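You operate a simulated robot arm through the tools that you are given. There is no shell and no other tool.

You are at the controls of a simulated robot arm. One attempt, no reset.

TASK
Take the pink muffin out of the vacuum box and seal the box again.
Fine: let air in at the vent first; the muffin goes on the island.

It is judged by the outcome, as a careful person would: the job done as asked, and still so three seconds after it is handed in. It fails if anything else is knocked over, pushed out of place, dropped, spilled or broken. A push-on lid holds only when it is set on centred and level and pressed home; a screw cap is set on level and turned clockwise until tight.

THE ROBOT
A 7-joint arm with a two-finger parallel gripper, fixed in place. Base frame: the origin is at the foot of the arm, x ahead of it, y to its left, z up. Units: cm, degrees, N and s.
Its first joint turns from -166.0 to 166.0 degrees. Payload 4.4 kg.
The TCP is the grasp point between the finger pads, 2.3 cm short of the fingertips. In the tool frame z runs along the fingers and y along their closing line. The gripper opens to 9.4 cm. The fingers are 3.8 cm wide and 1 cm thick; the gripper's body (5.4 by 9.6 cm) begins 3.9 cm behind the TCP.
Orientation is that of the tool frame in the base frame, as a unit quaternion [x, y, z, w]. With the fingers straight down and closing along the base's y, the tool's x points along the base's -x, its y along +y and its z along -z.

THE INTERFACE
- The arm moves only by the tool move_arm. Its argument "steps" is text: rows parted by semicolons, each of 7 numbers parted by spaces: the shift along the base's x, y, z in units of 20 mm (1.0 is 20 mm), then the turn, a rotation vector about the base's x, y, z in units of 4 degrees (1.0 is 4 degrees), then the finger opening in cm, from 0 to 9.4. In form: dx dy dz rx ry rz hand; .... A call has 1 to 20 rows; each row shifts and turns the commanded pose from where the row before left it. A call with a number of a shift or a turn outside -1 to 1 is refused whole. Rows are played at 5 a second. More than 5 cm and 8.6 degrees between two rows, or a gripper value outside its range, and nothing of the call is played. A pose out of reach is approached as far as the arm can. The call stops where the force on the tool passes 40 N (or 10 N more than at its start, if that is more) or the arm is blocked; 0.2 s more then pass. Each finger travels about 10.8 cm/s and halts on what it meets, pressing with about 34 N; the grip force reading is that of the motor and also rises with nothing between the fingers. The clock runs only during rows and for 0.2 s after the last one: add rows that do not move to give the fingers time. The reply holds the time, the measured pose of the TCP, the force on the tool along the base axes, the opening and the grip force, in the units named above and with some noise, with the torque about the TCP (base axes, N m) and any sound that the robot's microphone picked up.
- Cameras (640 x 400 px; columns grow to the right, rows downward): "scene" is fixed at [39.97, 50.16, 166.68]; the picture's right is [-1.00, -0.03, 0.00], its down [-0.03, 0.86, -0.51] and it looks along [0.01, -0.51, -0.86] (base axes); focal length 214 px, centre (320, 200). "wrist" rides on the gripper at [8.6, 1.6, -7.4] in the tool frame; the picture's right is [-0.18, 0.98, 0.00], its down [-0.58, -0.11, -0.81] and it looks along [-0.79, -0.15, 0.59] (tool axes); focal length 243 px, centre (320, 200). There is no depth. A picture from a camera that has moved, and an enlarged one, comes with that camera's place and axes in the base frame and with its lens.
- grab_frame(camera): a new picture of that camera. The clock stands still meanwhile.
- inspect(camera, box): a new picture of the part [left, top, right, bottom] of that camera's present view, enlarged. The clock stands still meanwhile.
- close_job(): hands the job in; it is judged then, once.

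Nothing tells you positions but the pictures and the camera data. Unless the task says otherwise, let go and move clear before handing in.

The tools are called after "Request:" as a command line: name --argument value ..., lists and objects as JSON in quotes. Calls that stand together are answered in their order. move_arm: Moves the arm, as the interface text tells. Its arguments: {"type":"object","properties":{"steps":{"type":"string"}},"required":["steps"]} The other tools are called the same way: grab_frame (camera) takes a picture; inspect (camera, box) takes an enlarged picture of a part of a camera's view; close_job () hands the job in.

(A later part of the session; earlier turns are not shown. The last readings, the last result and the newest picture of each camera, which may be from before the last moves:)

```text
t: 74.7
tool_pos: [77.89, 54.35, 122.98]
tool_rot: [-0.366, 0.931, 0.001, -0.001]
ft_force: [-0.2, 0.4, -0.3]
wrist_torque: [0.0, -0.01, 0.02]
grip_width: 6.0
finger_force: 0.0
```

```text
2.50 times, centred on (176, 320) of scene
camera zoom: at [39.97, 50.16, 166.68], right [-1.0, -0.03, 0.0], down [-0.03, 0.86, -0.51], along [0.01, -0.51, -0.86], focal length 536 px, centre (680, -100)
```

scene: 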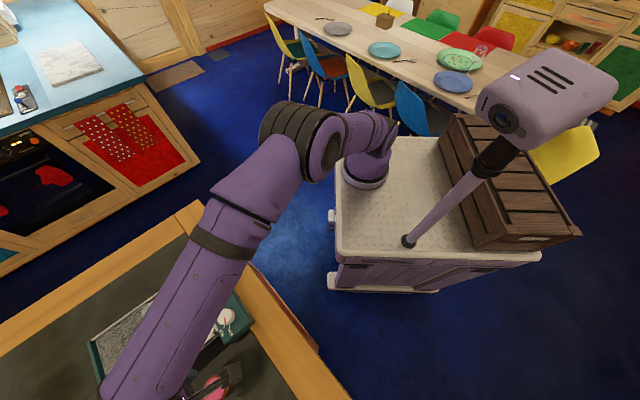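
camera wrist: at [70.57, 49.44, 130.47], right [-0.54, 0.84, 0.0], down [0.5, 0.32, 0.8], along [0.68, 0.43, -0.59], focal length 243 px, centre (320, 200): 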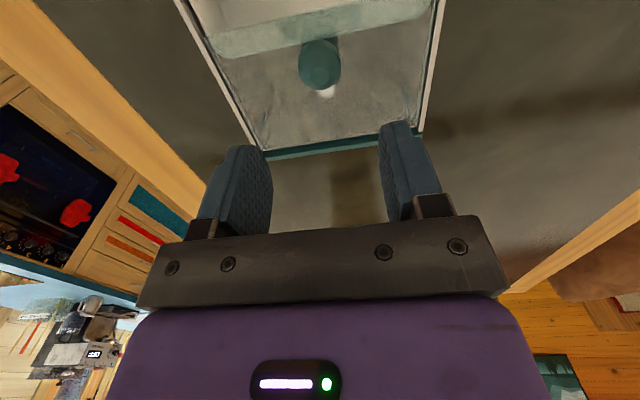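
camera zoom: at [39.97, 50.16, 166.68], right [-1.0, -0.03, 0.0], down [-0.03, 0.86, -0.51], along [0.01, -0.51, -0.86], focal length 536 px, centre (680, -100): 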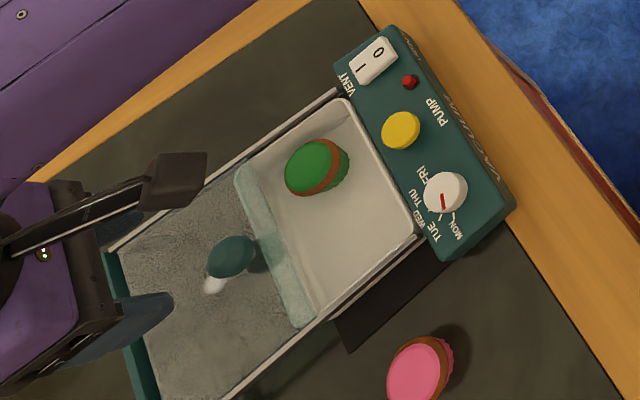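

The knob is between the fingers in plan. I'll descend to the same grip height as before (z≈113.45) and close on it.

Request:
move_arm --steps "0 0 -1 0 0 0 6;0 0 -1 0 0 0 6;0 0 -1 0 0 0 6;0 0 -0.8 0 0 0 6;0 0 -0.5 0 0 0 6;0 0 -0.3 0 0 0 6;0 0 -0.1 0 0 0 6;0 0 0 0 0 0 6"

Request:
grab_frame --camera "wrist"

```text
t: 76.5
tool_pos: [77.97, 54.36, 113.55]
tool_rot: [-0.366, 0.931, 0.002, -0.001]
ft_force: [-0.6, 0.3, -0.8]
wrist_torque: [0.01, -0.04, 0.01]
grip_width: 6.0
finger_force: 0.1
```

```text
taken
camera wrist: at [70.56, 49.48, 120.99], right [-0.54, 0.84, 0.0], down [0.5, 0.32, 0.8], along [0.68, 0.43, -0.59], focal length 243 px, centre (320, 200)
```

wrist: 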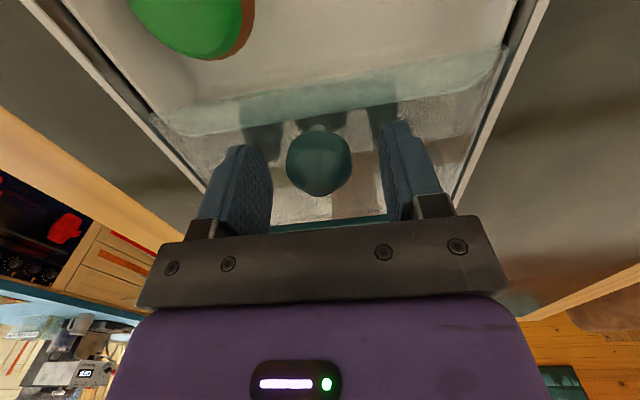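

Request:
move_arm --steps "0 0 -0.03 0 0 0 5;0 0 0 0 0 0 4;0 0 0 0 0 0 3;0 0 0 0 0 0 2.5;0 0 0 0 0 0 2.5"

```text
t: 77.7
tool_pos: [77.87, 54.39, 113.44]
tool_rot: [-0.367, 0.93, 0.001, -0.002]
ft_force: [-2.6, 2.1, 0.7]
wrist_torque: [0.02, 0.02, -0.02]
grip_width: 2.93
finger_force: 33.9
```

The knob is held with little side force. I'll slide the lid back towards the panel along the rails.

Request:
move_arm --steps "-0.1845 -0.1685 0 0 0 0 2.5;-0.1845 -0.1685 0 0 0 0 2.5;-0.1845 -0.1685 0 0 0 0 2.5;-0.1845 -0.1685 0 0 0 0 2.5;-0.1845 -0.1685 0 0 0 0 2.5;-0.1845 -0.1685 0 0 0 0 2.5;-0.1845 -0.1685 0 0 0 0 2.5;-0.1845 -0.1685 0 0 0 0 2.5;-0.1845 -0.1685 0 0 0 0 2.5;-0.1845 -0.1685 0 0 0 0 2.5;0 0 0 0 0 0 2.5"

Request:
grab_frame --camera "wrist"

```text
t: 80.1
tool_pos: [74.24, 50.87, 113.42]
tool_rot: [-0.366, 0.931, 0.001, -0.001]
ft_force: [4.0, -3.6, 2.2]
wrist_torque: [0.25, -0.4, -0.01]
grip_width: 2.89
finger_force: 34.0
```

```text
taken
camera wrist: at [66.91, 46.02, 120.98], right [-0.53, 0.85, 0.0], down [0.5, 0.32, 0.8], along [0.68, 0.43, -0.59], focal length 243 px, centre (320, 200)
```

wrist: 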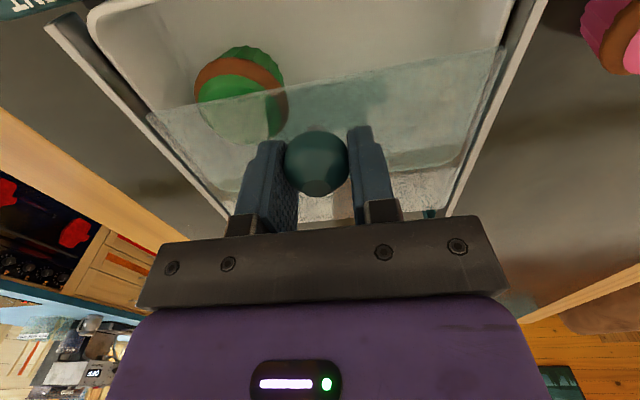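

There is slight side force, so I'll correct the heading a little and continue closing.

Request:
move_arm --steps "-0.174 -0.18 0 0 0 0 2.5;-0.174 -0.18 0 0 0 0 2.5;-0.178 -0.176 0 0 0 0 2.5;-0.182 -0.171 0 0 0 0 2.5;-0.182 -0.171 0 0 0 0 2.5;-0.182 -0.171 0 0 0 0 2.5;0 0 0 0 0 0 2.5"

Request:
grab_frame --camera "wrist"

```text
t: 81.7
tool_pos: [72.09, 48.84, 113.38]
tool_rot: [-0.367, 0.93, 0.001, -0.002]
ft_force: [-3.3, 3.8, 0.1]
wrist_torque: [-0.06, 0.16, -0.02]
grip_width: 2.91
finger_force: 33.7
```

```text
taken
camera wrist: at [64.74, 43.95, 120.98], right [-0.54, 0.84, 0.0], down [0.5, 0.32, 0.8], along [0.68, 0.43, -0.59], focal length 243 px, centre (320, 200)
```

wrist: 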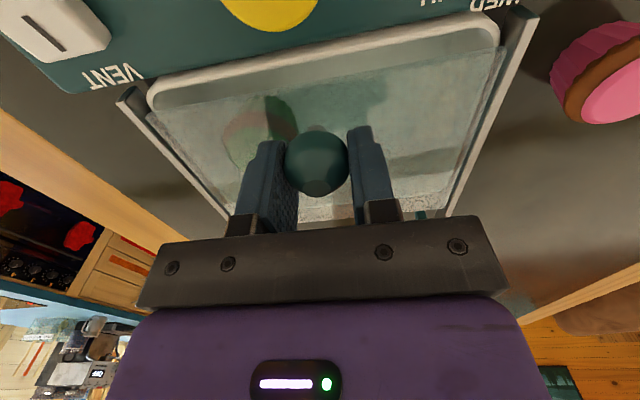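

About 1.1 cm remains. I'll ease it in with small steps until it meets the stop.

Request:
move_arm --steps "-0.078 -0.06 0 0 0 0 2.5;-0.078 -0.06 0 0 0 0 2.5;-0.078 -0.06 0 0 0 0 2.5;-0.074 -0.066 0 0 0 0 2.5;-0.074 -0.066 0 0 0 0 2.5;0 0 0 0 0 0 2.5"

Request:
grab_frame --camera "wrist"

```text
t: 83.1
tool_pos: [71.38, 48.27, 113.5]
tool_rot: [-0.367, 0.93, 0.001, -0.001]
ft_force: [-0.5, 0.6, 1.8]
wrist_torque: [0.0, -0.07, -0.02]
grip_width: 2.95
finger_force: 33.8
```

```text
taken
camera wrist: at [64.03, 43.3, 120.97], right [-0.54, 0.84, 0.0], down [0.5, 0.32, 0.8], along [0.68, 0.43, -0.59], focal length 243 px, centre (320, 200)
```

wrist: 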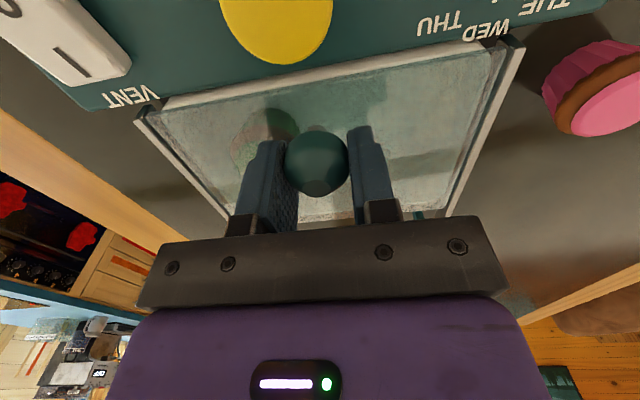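

It looks almost home compared with the original view. I'll nudge on in 1 mm steps until I feel the end stop.

Request:
move_arm --steps "-0.037 -0.034 0 0 0 0 2.5;-0.037 -0.034 0 0 0 0 2.5;-0.037 -0.034 0 0 0 0 2.5;0 0 0 0 0 0 2.5"

```text
t: 84.1
tool_pos: [71.05, 48.02, 113.48]
tool_rot: [-0.365, 0.931, 0.001, -0.003]
ft_force: [1.3, -2.9, 0.0]
wrist_torque: [0.44, -0.64, -0.08]
grip_width: 2.93
finger_force: 34.4
```

Request:
move_arm --steps "-0.037 -0.034 0 0 0 0 2.5;-0.037 -0.034 0 0 0 0 2.5;-0.037 -0.034 0 0 0 0 2.5;0 0 0 0 0 0 2.5"

Request:
grab_frame --camera "wrist"

Request:
inspect --camera "wrist" --box '[120, 20, 540, 130]'

Request:
inspect --camera "scene" --box '[130, 240, 270, 360]'

```text
t: 85.1
tool_pos: [70.95, 47.84, 113.49]
tool_rot: [-0.366, 0.93, 0.002, -0.002]
ft_force: [0.6, 2.7, 1.1]
wrist_torque: [0.05, -0.01, -0.08]
grip_width: 2.94
finger_force: 34.0
```

```text
taken
camera wrist: at [63.6, 43.02, 120.99], right [-0.54, 0.84, 0.0], down [0.5, 0.32, 0.8], along [0.68, 0.43, -0.59], focal length 243 px, centre (320, 200)
```

wrist: 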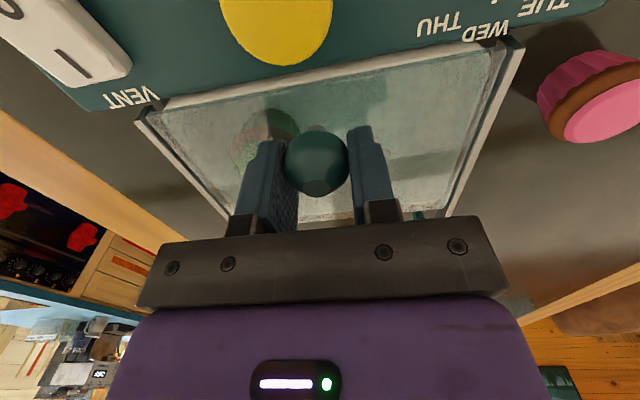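

```text
1.52 times, centred on (330, 75) of wrist
camera zoom: at [63.6, 43.02, 120.99], right [-0.54, 0.84, 0.0], down [0.5, 0.32, 0.8], along [0.68, 0.43, -0.59], focal length 370 px, centre (305, 390)
```

zoom: 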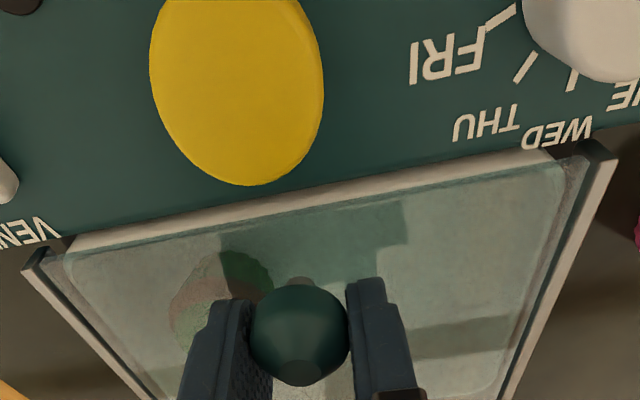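

```text
3.33 times, centred on (200, 300) of scene
camera zoom: at [39.97, 50.16, 166.68], right [-1.0, -0.03, 0.0], down [-0.03, 0.86, -0.51], along [0.01, -0.51, -0.86], focal length 715 px, centre (720, -133)
```

zoom: 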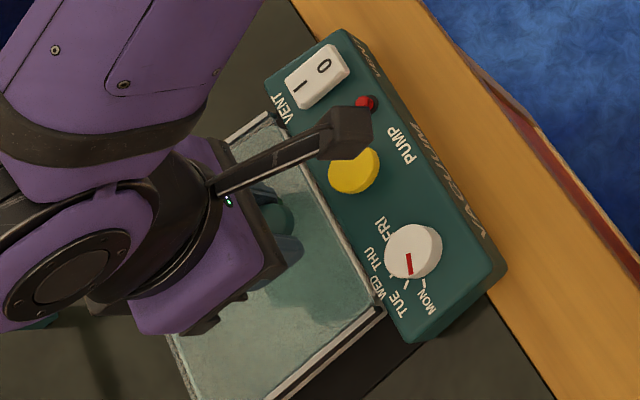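

The panel seems to have shifted a few millimetres in the scene view, so I'll compare against the original framing before pushing any more.

Request:
inspect --camera "scene" --box '[80, 240, 272, 400]'

Request:
inspect --camera "scene" --box '[140, 245, 260, 320]'

```text
2.50 times, centred on (176, 320) of scene
camera zoom: at [39.97, 50.16, 166.68], right [-1.0, -0.03, 0.0], down [-0.03, 0.86, -0.51], along [0.01, -0.51, -0.86], focal length 536 px, centre (680, -100)
```

zoom: 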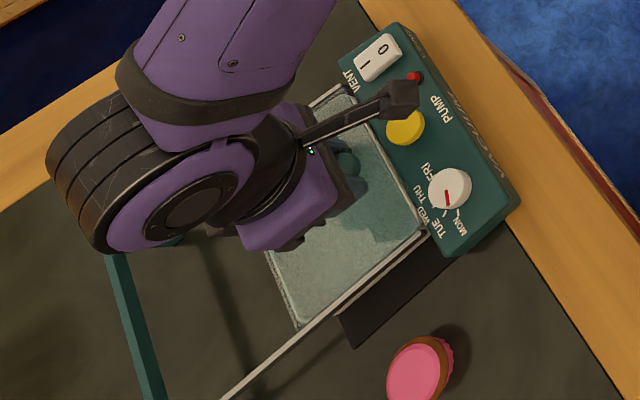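

```text
5.33 times, centred on (200, 282) of scene
camera zoom: at [39.97, 50.16, 166.68], right [-1.0, -0.03, 0.0], down [-0.03, 0.86, -0.51], along [0.01, -0.51, -0.86], focal length 1144 px, centre (960, -240)
```

zoom: 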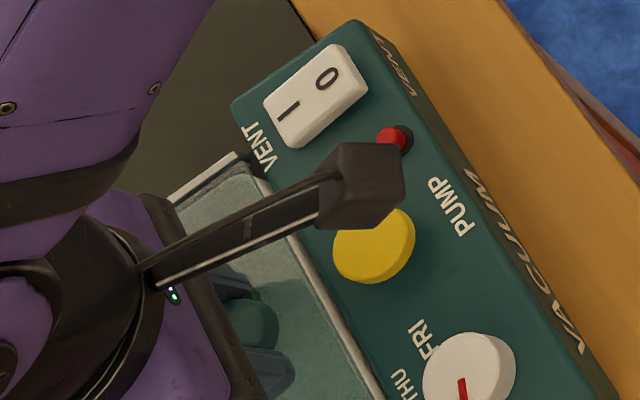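

The box has shifted only about 4 mm in total, and the lid is back against the panel as at the start. I'll stop pushing, release the knob and rise.

Request:
move_arm --steps "0 0 0 0 0 0 3.2;0 0 0 0 0 0 4.5;0 0 0 0 0 0 6;0 0 0.2 0 0 0 6;0 0 0.6 0 0 0 6;0 0 1 0 0 0 6;0 0 1 0 0 0 6;0 0 1 0 0 0 6;0 0 0.8 0 0 0 6;0 0 0 0 0 0 6"

Request:
grab_frame --camera "wrist"

Request:
inspect --camera "scene" --box '[80, 240, 272, 400]'

```text
t: 87.3
tool_pos: [70.67, 47.76, 122.67]
tool_rot: [-0.366, 0.93, 0.001, -0.002]
ft_force: [0.6, 0.3, 0.5]
wrist_torque: [0.01, -0.03, 0.01]
grip_width: 5.99
finger_force: 0.0
```

```text
taken
camera wrist: at [63.39, 43.05, 130.23], right [-0.54, 0.84, 0.0], down [0.5, 0.32, 0.8], along [0.68, 0.43, -0.59], focal length 243 px, centre (320, 200)
```

wrist: 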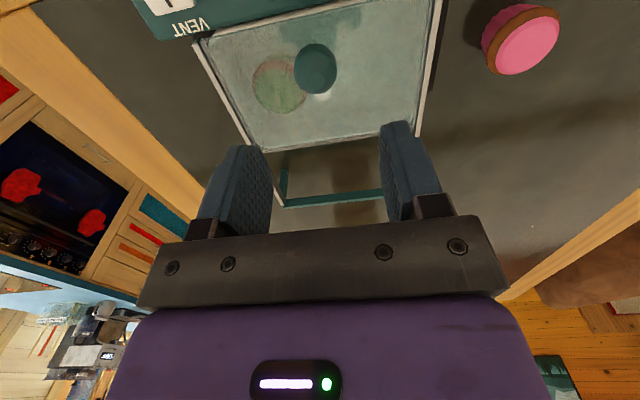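

```text
2.50 times, centred on (176, 320) of scene
camera zoom: at [39.97, 50.16, 166.68], right [-1.0, -0.03, 0.0], down [-0.03, 0.86, -0.51], along [0.01, -0.51, -0.86], focal length 536 px, centre (680, -100)
```

zoom: 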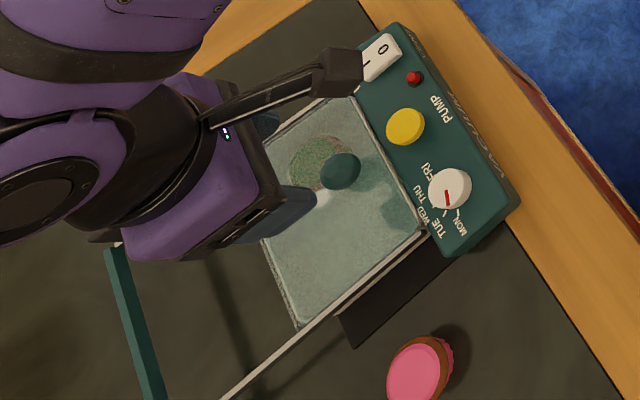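

The lid is closed. Next I move to the vent rocker with shut fingers, hovering above its raised "0" end at about (70.6, 35.8).

Request:
move_arm --steps "0 -0.85 0 0 0 0 4;0 -0.85 0 0 0 0 2;0 -0.85 0 0 0 0 0;0 -0.85 0 0 0 0 0;0 -0.85 0 0 0 0 0;0 -0.85 0 0 0 0 0;0 -0.88 0 0 0 0 0;0 0 -0.8 0 0 0 0;0 0 -0.8 0 0 0 0;0 0 -0.8 0 0 0 0;0 0 0 0 0 0 0"

Request:
grab_frame --camera "wrist"

Request:
inspect --camera "scene" --box '[140, 230, 260, 320]'

```text
t: 89.7
tool_pos: [70.76, 35.71, 117.79]
tool_rot: [-0.367, 0.93, 0.002, -0.001]
ft_force: [0.3, 0.7, 0.1]
wrist_torque: [-0.01, -0.01, -0.05]
grip_width: 0.0
finger_force: 33.9
```

```text
taken
camera wrist: at [63.53, 30.93, 125.31], right [-0.54, 0.84, 0.0], down [0.5, 0.32, 0.8], along [0.68, 0.43, -0.59], focal length 243 px, centre (320, 200)
```

wrist: 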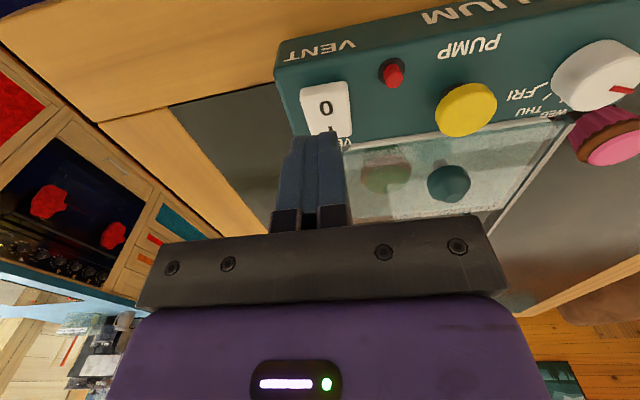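

```text
4.44 times, centred on (200, 275) of scene
camera zoom: at [39.97, 50.16, 166.68], right [-1.0, -0.03, 0.0], down [-0.03, 0.86, -0.51], along [0.01, -0.51, -0.86], focal length 953 px, centre (853, -133)
```

zoom: 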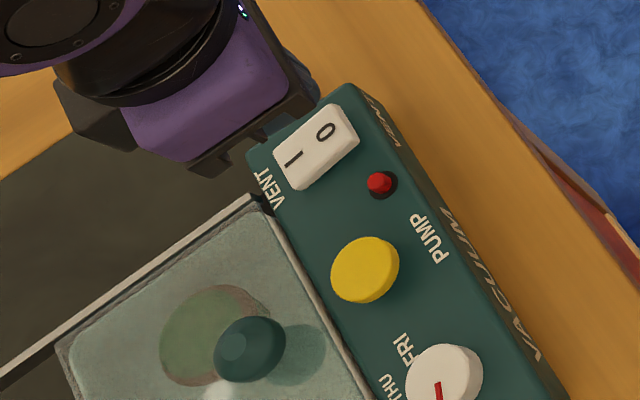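

The "0" end is lined up, and I'll shift 5 mm outward for leverage and press down gently.

Request:
move_arm --steps "-0.19 -0.15 0 0 0 0 0;0 0 -0.6 0 0 0 0;0 0 -0.6 0 0 0 0;0 0 -0.4 0 0 0 0;0 0 -0.1 0 0 0 0;0 0 -0.1 0 0 0 0;0 0 -0.1 0 0 0 0;0 0 -0.1 0 0 0 0;0 0 -0.1 0 0 0 0;0 0 -0.1 0 0 0 0"

Request:
inspect --camera "scene" --box '[140, 230, 260, 320]'

Request:
grab_frame --camera "wrist"

```text
t: 91.9
tool_pos: [70.54, 35.56, 113.84]
tool_rot: [-0.367, 0.93, 0.002, 0.001]
ft_force: [-0.2, -4.3, 31.8]
wrist_torque: [0.19, -0.34, 0.22]
grip_width: 0.0
finger_force: 34.2
```

```text
4.44 times, centred on (200, 275) of scene
camera zoom: at [39.97, 50.16, 166.68], right [-1.0, -0.03, 0.0], down [-0.03, 0.86, -0.51], along [0.01, -0.51, -0.86], focal length 953 px, centre (853, -133)
```

zoom: 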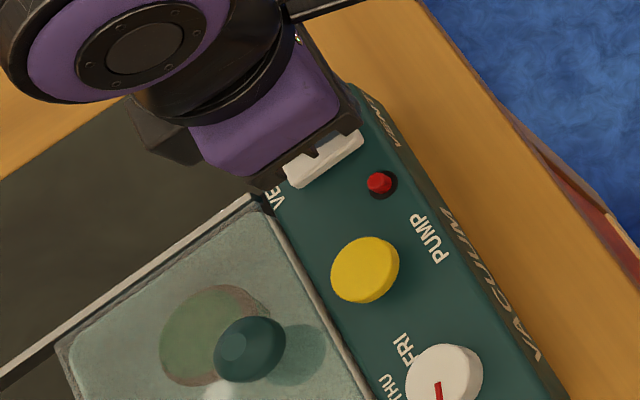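

```text
taken
camera wrist: at [63.18, 30.63, 121.22], right [-0.54, 0.84, 0.0], down [0.5, 0.31, 0.81], along [0.68, 0.43, -0.59], focal length 243 px, centre (320, 200)
```

wrist: 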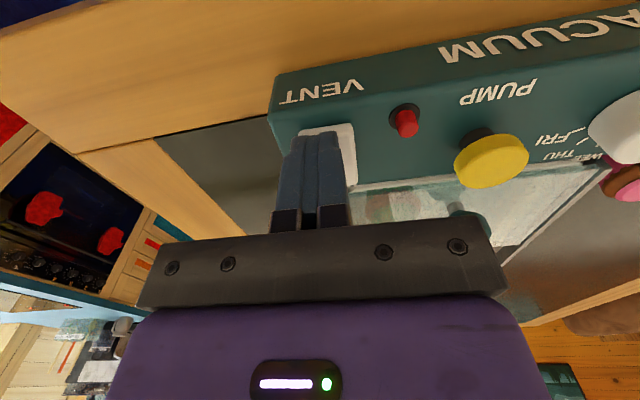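

I'm pressing with about 32 N. I'll lift off and check whether the rocker has flipped to "0".

Request:
move_arm --steps "0 0 0.5 0 0 0 0;0 0 1 0 0 0 0;0 0 1 0 0 0 0;-0.5 0.8 0.5 0 0 0 0;-0.5 0.8 0 0 0 0 0;-0.5 0.8 0 0 0 0 0;-0.5 0.8 0 0 0 0 0;0 0 0 0 0 0 0"

Request:
inspect --camera "scene" --box '[140, 230, 260, 320]'

Request:
inspect --camera "wrist" --box '[180, 20, 480, 220]'

```text
t: 93.7
tool_pos: [66.5, 41.87, 119.41]
tool_rot: [-0.367, 0.93, 0.002, -0.001]
ft_force: [-0.2, 0.2, -0.3]
wrist_torque: [0.0, -0.03, -0.02]
grip_width: 0.0
finger_force: 34.0
```

```text
4.44 times, centred on (200, 275) of scene
camera zoom: at [39.97, 50.16, 166.68], right [-1.0, -0.03, 0.0], down [-0.03, 0.86, -0.51], along [0.01, -0.51, -0.86], focal length 953 px, centre (853, -133)
```

zoom: 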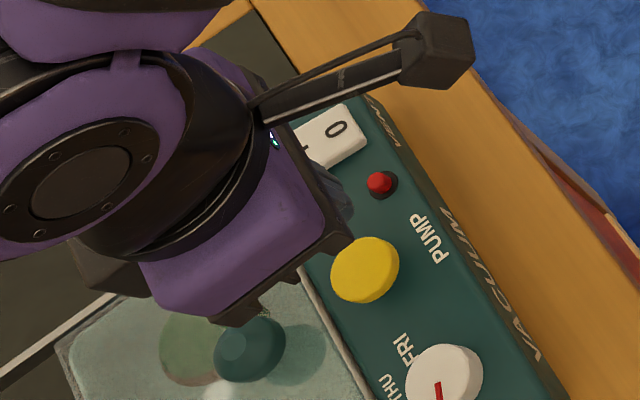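

```text
2.00 times, centred on (330, 120) of wrist
camera zoom: at [59.17, 37.06, 126.92], right [-0.54, 0.84, 0.0], down [0.5, 0.32, 0.8], along [0.68, 0.43, -0.59], focal length 485 px, centre (300, 360)
```

zoom: 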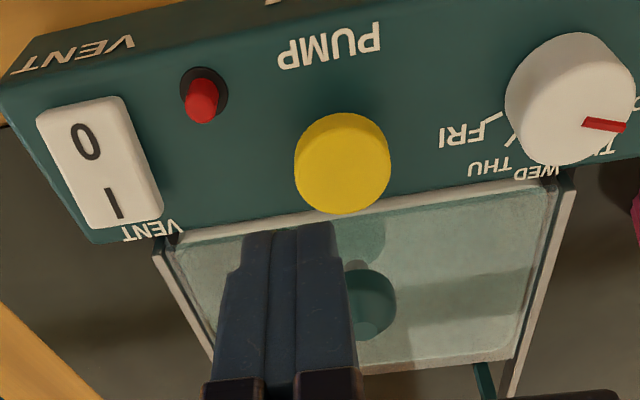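

The rocker's face angle has changed back to the "0" position, so the vent is closed. The pin is still red, so I'll press the yellow PUMP button at about (66.3, 43.3) to pull the vacuum again.

Request:
move_arm --steps "-0.05 0.36 0 0 0 0 0;-0.05 0.36 0 0 0 0 0;0 0 -0.6 0 0 0 0;0 0 -0.6 0 0 0 0;0 0 -0.6 0 0 0 0;0 0 0 0 0 0 0"

Request:
grab_frame --camera "wrist"

Request:
inspect --camera "scene" --box '[140, 230, 260, 320]'

```text
t: 95.1
tool_pos: [66.38, 43.45, 115.88]
tool_rot: [-0.367, 0.93, 0.002, -0.002]
ft_force: [-0.3, 0.8, -0.3]
wrist_torque: [-0.01, 0.0, 0.0]
grip_width: 0.02
finger_force: 33.7
```

```text
taken
camera wrist: at [59.03, 38.53, 123.31], right [-0.54, 0.84, 0.0], down [0.5, 0.32, 0.8], along [0.68, 0.43, -0.59], focal length 243 px, centre (320, 200)
```

wrist: 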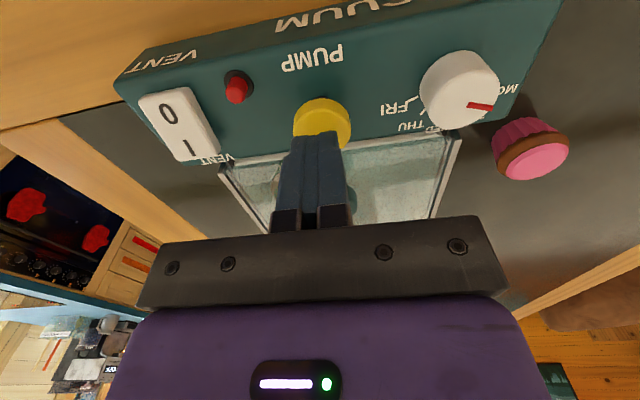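

```text
4.44 times, centred on (200, 275) of scene
camera zoom: at [39.97, 50.16, 166.68], right [-1.0, -0.03, 0.0], down [-0.03, 0.86, -0.51], along [0.01, -0.51, -0.86], focal length 953 px, centre (853, -133)
```

zoom: 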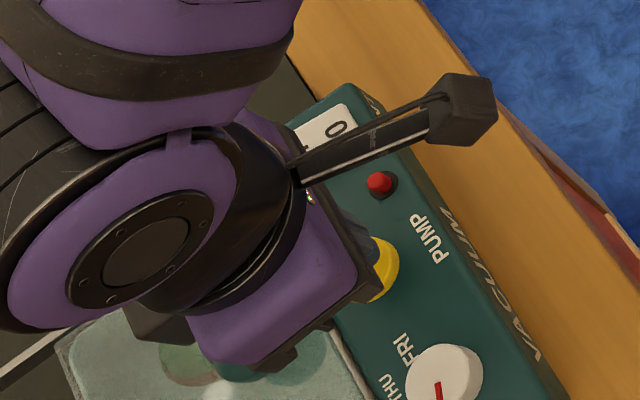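

The fingertip is nearly over the button, so I'll shift 4 mm towards its centre and press down gently.

Request:
move_arm --steps "-0.15 -0.14 0 0 0 0 0;0 0 -0.3 0 0 0 0;0 0 -0.1 0 0 0 0;0 0 -0.1 0 0 0 0;0 0 -0.1 0 0 0 0;0 0 -0.1 0 0 0 0;0 0 -0.1 0 0 0 0;0 0 0 0 0 0 0"

Request:
inspect --camera "scene" --box '[140, 230, 260, 320]'

```text
t: 96.9
tool_pos: [66.1, 43.12, 114.26]
tool_rot: [-0.366, 0.93, 0.002, -0.001]
ft_force: [1.4, -0.8, 4.3]
wrist_torque: [0.02, -0.11, 0.01]
grip_width: 0.0
finger_force: 33.6
```

```text
4.44 times, centred on (200, 275) of scene
camera zoom: at [39.97, 50.16, 166.68], right [-1.0, -0.03, 0.0], down [-0.03, 0.86, -0.51], along [0.01, -0.51, -0.86], focal length 953 px, centre (853, -133)
```

zoom: 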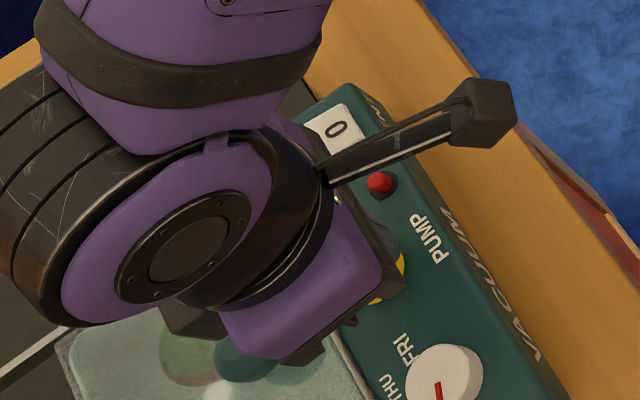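

Contact with the button at 4 N. I'll keep pressing in small steps and watch the indicator.

Request:
move_arm --steps "0 0 -0.06 0 0 0 0;0 0 -0.06 0 0 0 0;0 0 -0.06 0 0 0 0;0 0 0 0 0 0 0"

Request:
inspect --camera "scene" --box '[140, 230, 260, 320]'

```text
t: 97.9
tool_pos: [65.99, 42.97, 113.91]
tool_rot: [-0.367, 0.93, 0.002, -0.001]
ft_force: [1.4, -0.2, 5.2]
wrist_torque: [0.05, -0.12, -0.05]
grip_width: 0.01
finger_force: 34.3
heard: click
```

```text
4.44 times, centred on (200, 275) of scene
camera zoom: at [39.97, 50.16, 166.68], right [-1.0, -0.03, 0.0], down [-0.03, 0.86, -0.51], along [0.01, -0.51, -0.86], focal length 953 px, centre (853, -133)
```

zoom: 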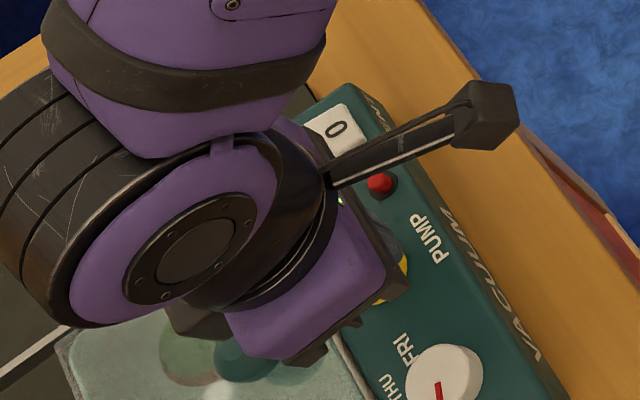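

A click was heard. I'll hold it there for a couple of seconds and listen.

Request:
move_arm --steps "0 0 0 0 0 0 0;0 0 0 0 0 0 0;0 0 0 0 0 0 0;0 0 0 0 0 0 0;0 0 0 0 0 0 0;0 0 0 0 0 0 0;0 0 0 0 0 0 0;0 0 0 0 0 0 0;0 0 0 0 0 0 0;0 0 0 0 0 0 0"

Request:
inspect --camera "scene" --box '[140, 230, 260, 320]'

Request:
grab_frame --camera "wrist"

```text
t: 100.1
tool_pos: [65.94, 43.03, 113.9]
tool_rot: [-0.367, 0.93, 0.002, -0.002]
ft_force: [1.2, 0.1, 6.5]
wrist_torque: [-0.01, -0.09, -0.04]
grip_width: 0.0
finger_force: 34.3
```

```text
4.44 times, centred on (200, 275) of scene
camera zoom: at [39.97, 50.16, 166.68], right [-1.0, -0.03, 0.0], down [-0.03, 0.86, -0.51], along [0.01, -0.51, -0.86], focal length 953 px, centre (853, -133)
```

zoom: 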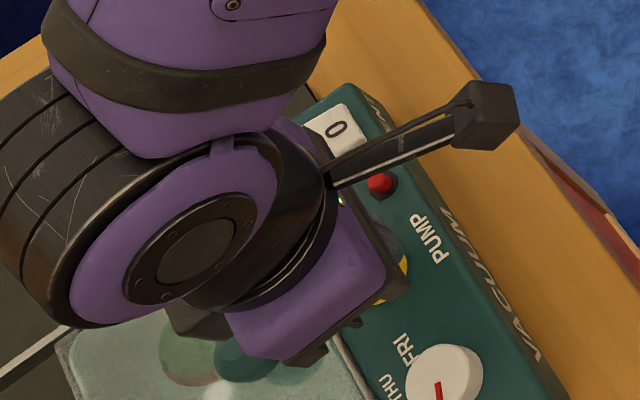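

```text
taken
camera wrist: at [58.69, 38.22, 121.38], right [-0.54, 0.84, 0.0], down [0.5, 0.32, 0.8], along [0.68, 0.43, -0.59], focal length 243 px, centre (320, 200)
```

wrist: 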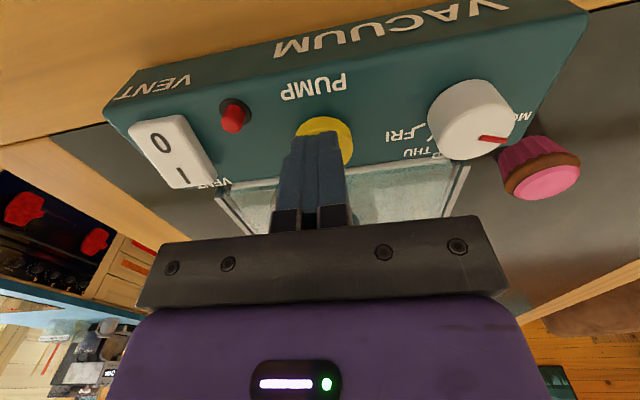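

The indicator is still red. I'll release the button, wait a moment, and check both the indicator and the lid seating.

Request:
move_arm --steps "0 0 0.3 0 0 0 0;0 0 0.5 0 0 0 0;0 0 1 0 0 0 0;0 0 1 0 0 0 0;-0.4 -0.4 0.5 0 0 0 0;-0.4 -0.4 0 0 0 0 0;0 0 0 0 0 0 0;0 0 0 0 0 0 0;0 0 0 0 0 0 0;0 0 0 0 0 0 0;0 0 0 0 0 0 0;0 0 0 0 0 0 0;0 0 0 0 0 0 0"

Request:
inspect --camera "scene" --box '[140, 230, 260, 320]'

Request:
inspect --camera "wrist" --box '[160, 20, 500, 230]'

```text
t: 102.9
tool_pos: [64.31, 41.48, 120.59]
tool_rot: [-0.367, 0.93, 0.002, -0.001]
ft_force: [-1.4, 0.3, 0.5]
wrist_torque: [0.01, 0.01, 0.01]
grip_width: 0.01
finger_force: 33.8
```

```text
4.44 times, centred on (200, 275) of scene
camera zoom: at [39.97, 50.16, 166.68], right [-1.0, -0.03, 0.0], down [-0.03, 0.86, -0.51], along [0.01, -0.51, -0.86], focal length 953 px, centre (853, -133)
```

zoom: 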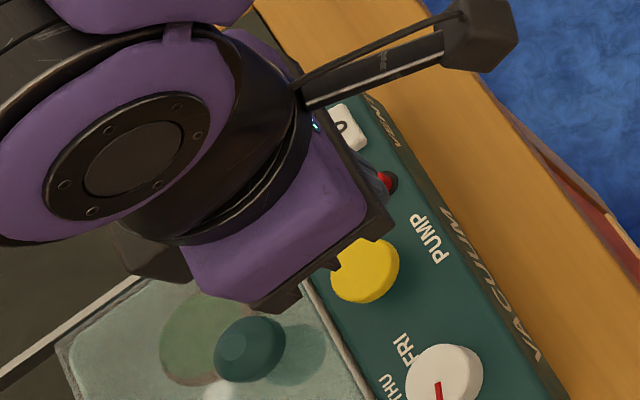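

```text
1.88 times, centred on (330, 125) of wrist
camera zoom: at [57.09, 36.62, 128.03], right [-0.54, 0.84, 0.0], down [0.5, 0.32, 0.8], along [0.68, 0.43, -0.59], focal length 457 px, centre (301, 341)
```

zoom: 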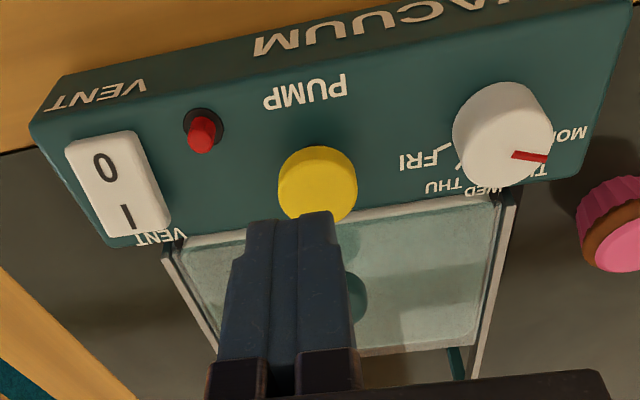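

The vent is back at "0" and the lid position matches the original within about 1.5 mm, but the pin is still red. I'll wait a few seconds to see whether the pump is still working.

Request:
move_arm --steps "0 0 0 0 0 0 0;0 0 0 0 0 0 0;0 0 0 0 0 0 0;0 0 0 0 0 0 0;0 0 0 0 0 0 0;0 0 0 0 0 0 0;0 0 0 0 0 0 0;0 0 0 0 0 0 0;0 0 0 0 0 0 0;0 0 0 0 0 0 0;0 0 0 0 0 0 0;0 0 0 0 0 0 0;0 0 0 0 0 0 0;0 0 0 0 0 0 0;0 0 0 0 0 0 0"

Request:
inspect --camera "wrist" --box '[160, 20, 500, 230]'

Request:
inspect --camera "wrist" --box '[180, 60, 300, 160]'

```text
t: 106.1
tool_pos: [64.3, 41.62, 120.48]
tool_rot: [-0.367, 0.93, 0.001, -0.002]
ft_force: [0.2, -0.5, -0.2]
wrist_torque: [-0.01, 0.03, -0.01]
grip_width: 0.03
finger_force: 34.2
```

```text
1.88 times, centred on (330, 125) of wrist
camera zoom: at [57.09, 36.62, 128.03], right [-0.54, 0.84, 0.0], down [0.5, 0.32, 0.8], along [0.68, 0.43, -0.59], focal length 457 px, centre (301, 341)
```

zoom: 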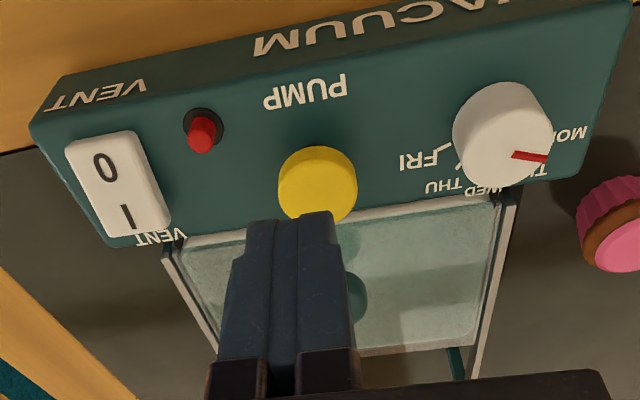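

```text
4.00 times, centred on (240, 110) of wrist
camera zoom: at [57.09, 36.62, 128.03], right [-0.54, 0.84, 0.0], down [0.5, 0.32, 0.8], along [0.68, 0.43, -0.59], focal length 970 px, centre (640, 560)
```

zoom: 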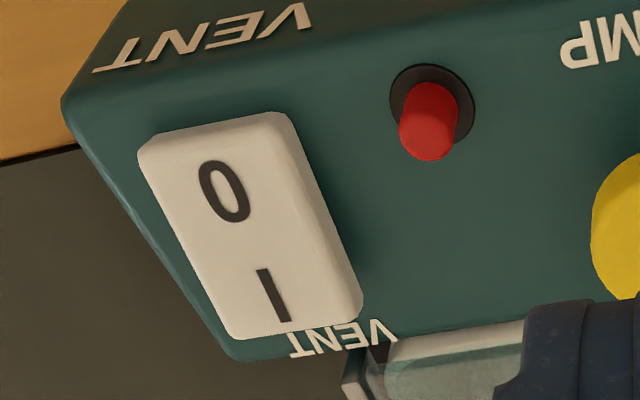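

The pin is still red. I'll return to the first viewing pose to compare the lid's seating directly with the original picture.

Request:
move_arm --steps "0.22 0.17 0.9 0 0 0 4;0.22 0.17 0.9 0 0 0 9.4;0.22 0.17 0.9 0 0 0 9.4;0.22 0.17 0.9 0 0 0 9.4;0.22 0.17 0.9 0 0 0 9.4;0.22 0.17 0.88 0 0 -0.28 9.4;0 0 0 0 0 0 9.4;0 0 0 0 0 0 9.4"

Request:
inspect --camera "wrist" --box '[200, 0, 460, 190]'

Request:
inspect --camera "scene" --box '[130, 240, 260, 360]'

```text
t: 107.9
tool_pos: [66.91, 43.54, 131.3]
tool_rot: [-0.357, 0.934, 0.001, -0.001]
ft_force: [0.7, 0.3, 0.2]
wrist_torque: [0.0, 0.05, 0.01]
grip_width: 9.4
finger_force: 0.1
```

```text
2.11 times, centred on (330, 95) of wrist
camera zoom: at [59.6, 38.85, 138.74], right [-0.52, 0.86, 0.0], down [0.51, 0.31, 0.8], along [0.69, 0.42, -0.59], focal length 511 px, centre (299, 421)
```

zoom: 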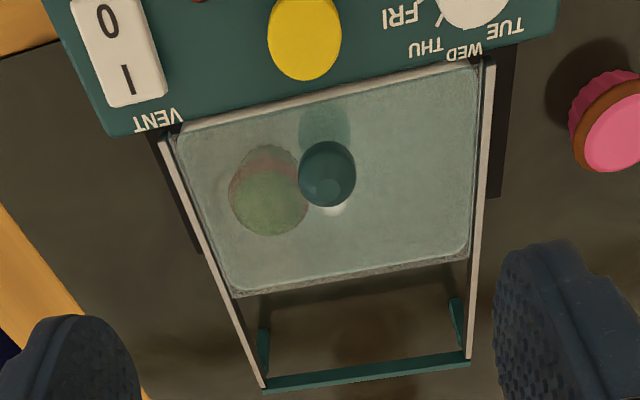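

```text
3.33 times, centred on (195, 300) of scene
camera zoom: at [39.97, 50.16, 166.68], right [-1.0, -0.03, 0.0], down [-0.03, 0.86, -0.51], along [0.01, -0.51, -0.86], focal length 715 px, centre (737, -133)
```

zoom: 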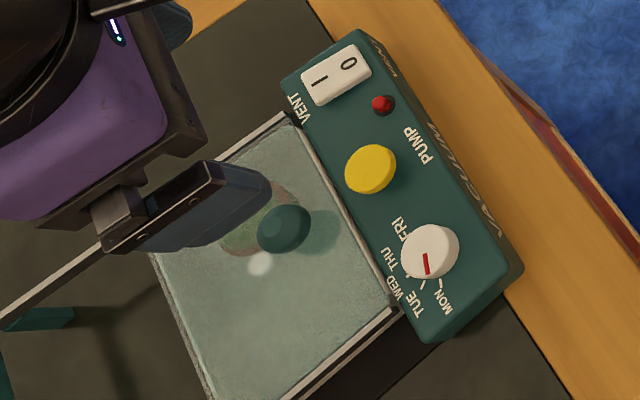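

The lid sits exactly where it did originally, and the vent is at 0. The pump may need a longer hold or several strokes, so I'll go back over the button and press it again while watching the pin.

Request:
move_arm --steps "0 0 0 0 0 0 5;0 0 0 0 0 0 1;-0.2 -0.12 -0.9 0 0 0 0;-0.25 -0.15 -0.9 0 0 0 0;0 0 -0.9 0 0 0 0;0 0 -0.9 0 0 0 0;0 0 -0.9 0 0 0 0;0 0 -0.9 0 0 0 0;0 0 -0.9 0 0 0 0;0 0 -0.9 0 0 0 0;0 0 -0.8 0 0 0 0;0 0 0 0 0 0 0"

Request:
grab_frame --camera "wrist"

```text
t: 110.5
tool_pos: [66.05, 43.09, 115.34]
tool_rot: [-0.357, 0.934, 0.002, -0.002]
ft_force: [-0.5, 0.5, -0.1]
wrist_torque: [-0.05, 0.0, 0.0]
grip_width: 0.0
finger_force: 34.1
```

```text
taken
camera wrist: at [58.69, 38.31, 122.86], right [-0.52, 0.85, 0.0], down [0.51, 0.31, 0.8], along [0.69, 0.42, -0.59], focal length 243 px, centre (320, 200)
```

wrist: 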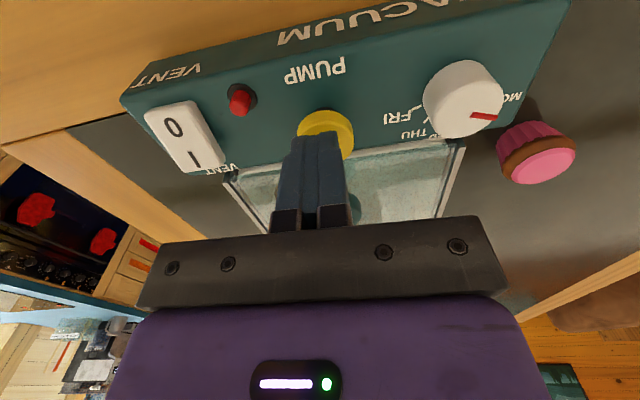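

Request:
move_arm --steps "0 0 -0.4 0 0 0 0;0 0 -0.15 0 0 0 0;0 0 -0.1 0 0 0 0;0 0 -0.1 0 0 0 0;0 0 -0.1 0 0 0 0;0 0 0 0 0 0 0;0 0 0 0 0 0 0;0 0 0 0 0 0 0;0 0 0 0 0 0 0;0 0 0 0 0 0 0;0 0 0 0 0 0 0;0 0 0 0 0 0 0;0 0 0 0 0 0 0;0 0 0 0 0 0 0;0 0 0 0 0 0 0;0 0 0 0 0 0 0;0 0 0 0 0 0 0;0 0 0 0 0 0 0;0 0 0 0 0 0 0;0 0 0 0 0 0 0"

Request:
grab_frame --camera "wrist"

Request:
inspect --camera "wrist" --box '[180, 50, 380, 180]'

```text
t: 114.7
tool_pos: [66.06, 42.97, 113.6]
tool_rot: [-0.357, 0.934, 0.002, -0.001]
ft_force: [1.4, 0.3, 6.2]
wrist_torque: [0.03, -0.08, 0.0]
grip_width: 0.01
finger_force: 34.4
heard: click
```

```text
taken
camera wrist: at [58.71, 38.3, 121.09], right [-0.52, 0.85, 0.0], down [0.51, 0.31, 0.8], along [0.69, 0.42, -0.59], focal length 243 px, centre (320, 200)
```

wrist: 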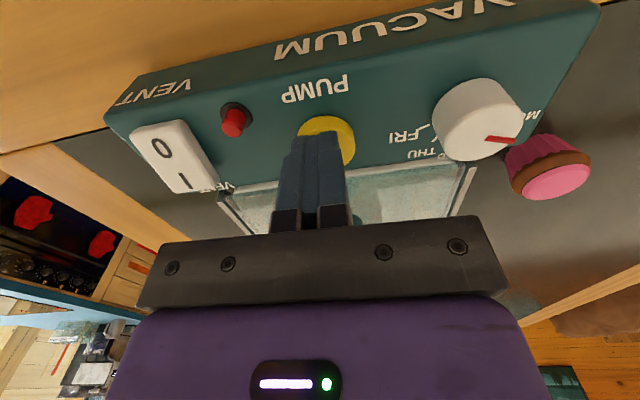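

```text
3.08 times, centred on (280, 115) of wrist
camera zoom: at [58.71, 38.3, 121.09], right [-0.52, 0.85, 0.0], down [0.51, 0.31, 0.8], along [0.69, 0.42, -0.59], focal length 746 px, centre (443, 462)
```

zoom: 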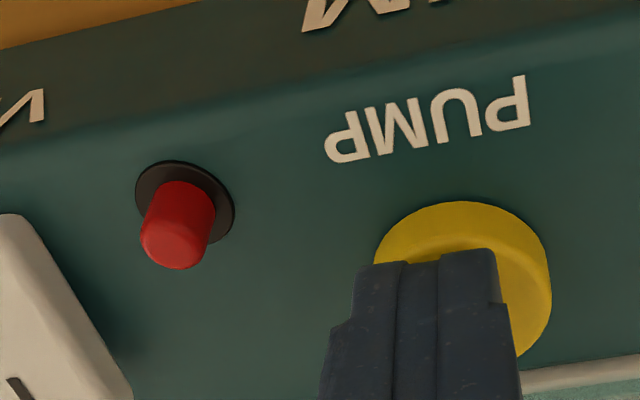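

The button is still held down and the pin hasn't moved. I'll keep holding longer in case the pump needs more time.

Request:
move_arm --steps "0 0 -0.03 0 0 0 0;0 0 0 0 0 0 0;0 0 0 0 0 0 0;0 0 0 0 0 0 0;0 0 0 0 0 0 0;0 0 0 0 0 0 0;0 0 0 0 0 0 0;0 0 0 0 0 0 0;0 0 0 0 0 0 0;0 0 0 0 0 0 0;0 0 0 0 0 0 0;0 0 0 0 0 0 0;0 0 0 0 0 0 0;0 0 0 0 0 0 0;0 0 0 0 0 0 0;0 0 0 0 0 0 0;0 0 0 0 0 0 0;0 0 0 0 0 0 0;0 0 0 0 0 0 0;0 0 0 0 0 0 0"

Request:
inspect --camera "wrist" --box '[180, 50, 380, 180]'

```text
t: 118.9
tool_pos: [65.99, 43.05, 113.53]
tool_rot: [-0.357, 0.934, 0.001, -0.002]
ft_force: [1.0, 2.5, 9.3]
wrist_torque: [0.09, -0.11, 0.01]
grip_width: 0.0
finger_force: 33.5
```

```text
3.08 times, centred on (280, 115) of wrist
camera zoom: at [58.7, 38.28, 121.06], right [-0.52, 0.85, 0.0], down [0.51, 0.31, 0.8], along [0.69, 0.42, -0.59], focal length 746 px, centre (443, 462)
```

zoom: 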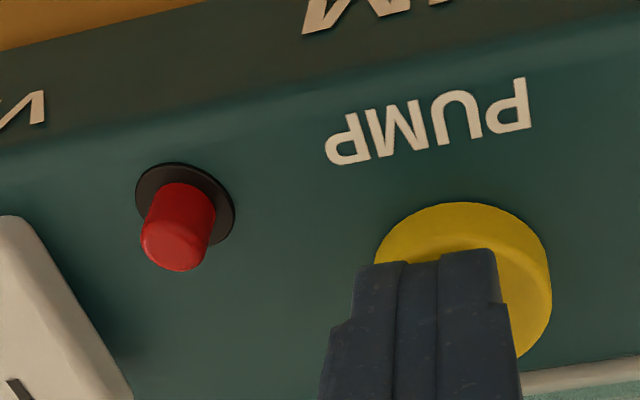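

Holding longer changes nothing. I'll release and move the arm out of the scene camera's way to compare the lid position precisely with the very first close-up.

Request:
move_arm --steps "0 0 0.5 0 0 0 0;0 0 1 0 0 0 0;0 0 1 0 0 0 0;-0.5 -0.9 1 0 0 0 0;-0.5 -0.9 1 0 0 0 0;-0.5 -0.9 1 0 0 0 0;-0.5 -0.9 1 0 0 0 0;-0.5 -0.9 1 0 0 0 0;-0.5 -0.9 1 0 0 0 0;-0.5 -0.9 0.5 0 0 0 0;-0.5 -0.9 0 0 0 0 0;-0.5 -0.9 0 0 0 0 0;-0.5 -0.9 0 0 0 0 0;-0.5 -0.9 0 0 0 0 0;-0.5 -0.9 0 0 0 0 0;-0.5 -0.9 0 0 0 0 0;-0.5 -0.9 0 0 0 0 0"

Request:
inspect --camera "scene" --box '[140, 245, 260, 320]'

Request:
inspect --camera "scene" --box '[80, 240, 272, 400]'

Request:
inspect --camera "scene" --box '[170, 260, 230, 300]'

```text
t: 122.5
tool_pos: [52.17, 17.95, 131.48]
tool_rot: [-0.358, 0.934, 0.001, -0.002]
ft_force: [0.8, 0.8, -0.3]
wrist_torque: [-0.04, 0.02, -0.05]
grip_width: 0.0
finger_force: 34.3
```

```text
5.33 times, centred on (200, 282) of scene
camera zoom: at [39.97, 50.16, 166.68], right [-1.0, -0.03, 0.0], down [-0.03, 0.86, -0.51], along [0.01, -0.51, -0.86], focal length 1144 px, centre (960, -240)
```

zoom: 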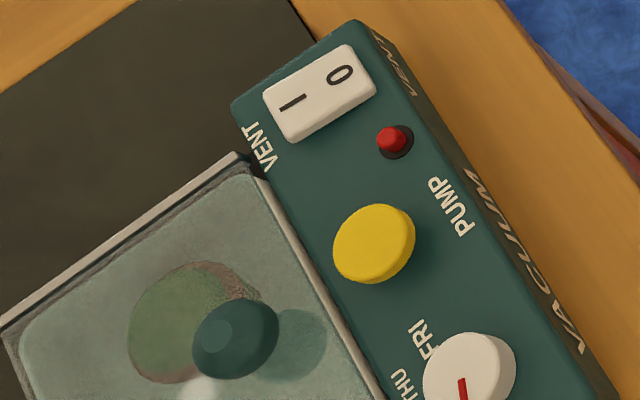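

```text
2.50 times, centred on (176, 320) of scene
camera zoom: at [39.97, 50.16, 166.68], right [-1.0, -0.03, 0.0], down [-0.03, 0.86, -0.51], along [0.01, -0.51, -0.86], focal length 536 px, centre (680, -100)
```

zoom: 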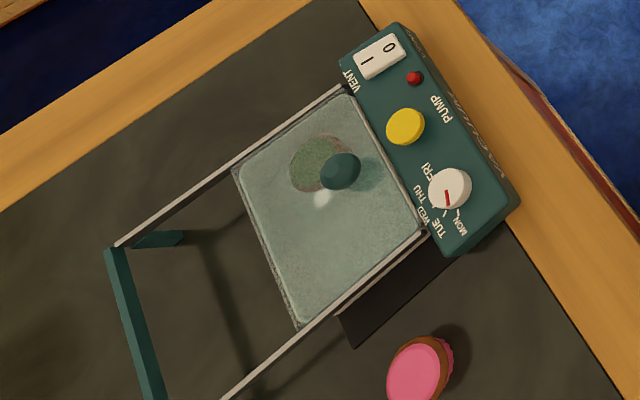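

```text
10.00 times, centred on (200, 280) of scene
camera zoom: at [39.97, 50.16, 166.68], right [-1.0, -0.03, 0.0], down [-0.03, 0.86, -0.51], along [0.01, -0.51, -0.86], focal length 2145 px, centre (1520, -600)
```

zoom: 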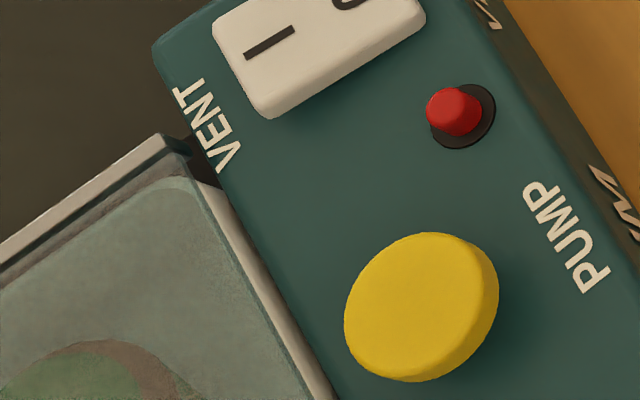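

Compared with the first close-up, the lid matches to within a millimetre (the box itself turned only about 1°), and the rocker is at 0. The pump may be a stroke pump, so I'll give it several strokes and watch the pin.

Request:
move_arm --steps "0.55 0.95 0 0 0 0 0;0.55 0.95 0 0 0 0 0;0.55 0.95 0 0 0 0 0;0.55 0.95 0 0 0 0 0;0.55 0.95 0 0 0 0 0;0.55 0.95 0 0 0 0 0;0.55 0.95 0 0 0 0 0;0.55 0.95 -0.5 0 0 0 0;0.55 0.95 -0.8 0 0 0 0;0.55 0.95 -1 0 0 0 0;0.55 0.95 -1 0 0 0 0;0.55 0.95 -1 0 0 0 0;0.4 1 -1 0 0 0 0;0 0.2 -1 0 0 0 0;0 0 -1 0 0 0 0;0 0 -0.7 0 0 0 0;0 0 0 0 0 0 0"

Request:
grab_frame --camera "wrist"

```text
t: 126.1
tool_pos: [66.05, 43.02, 115.58]
tool_rot: [-0.356, 0.934, 0.001, -0.001]
ft_force: [0.2, -0.3, 0.4]
wrist_torque: [0.03, -0.02, 0.0]
grip_width: 0.0
finger_force: 34.1
```

```text
taken
camera wrist: at [58.71, 38.22, 123.01], right [-0.52, 0.85, 0.0], down [0.51, 0.31, 0.8], along [0.69, 0.42, -0.59], focal length 243 px, centre (320, 200)
```

wrist: 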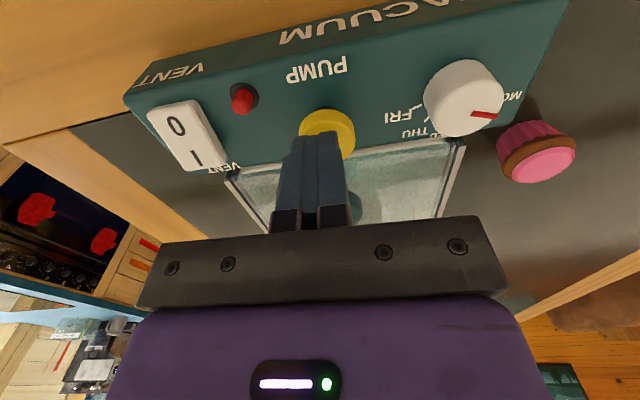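

Request:
move_arm --steps "0 0 -0.45 0 0 0 0;0 0 -0.3 0 0 0 0;0 0 -0.25 0 0 0 0;0 0 0 0 0 0 0;0 0 0.5 0 0 0 0;0 0 0 0 0 0 0;0 0 -0.3 0 0 0 0;0 0 -0.2 0 0 0 0;0 0 0 0 0 0 0;0 0 0.5 0 0 0 0;0 0 0 0 0 0 0;0 0 -0.3 0 0 0 0;0 0 -0.2 0 0 0 0;0 0 0 0 0 0 0;0 0 0.5 0 0 0 0;0 0 0 0 0 0 0"

Request:
inspect --camera "wrist" --box '[180, 50, 380, 180]'

```text
t: 129.5
tool_pos: [66.16, 42.94, 114.44]
tool_rot: [-0.357, 0.934, 0.002, -0.001]
ft_force: [-1.8, -0.5, 3.1]
wrist_torque: [0.03, -0.01, -0.01]
grip_width: 0.0
finger_force: 34.3
heard: click, click, click
```

```text
3.08 times, centred on (280, 115) of wrist
camera zoom: at [58.73, 38.25, 121.96], right [-0.52, 0.86, 0.0], down [0.51, 0.31, 0.8], along [0.69, 0.42, -0.59], focal length 746 px, centre (443, 462)
```

zoom: 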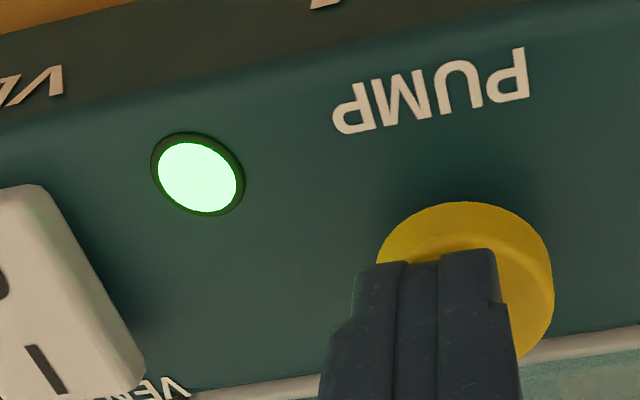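

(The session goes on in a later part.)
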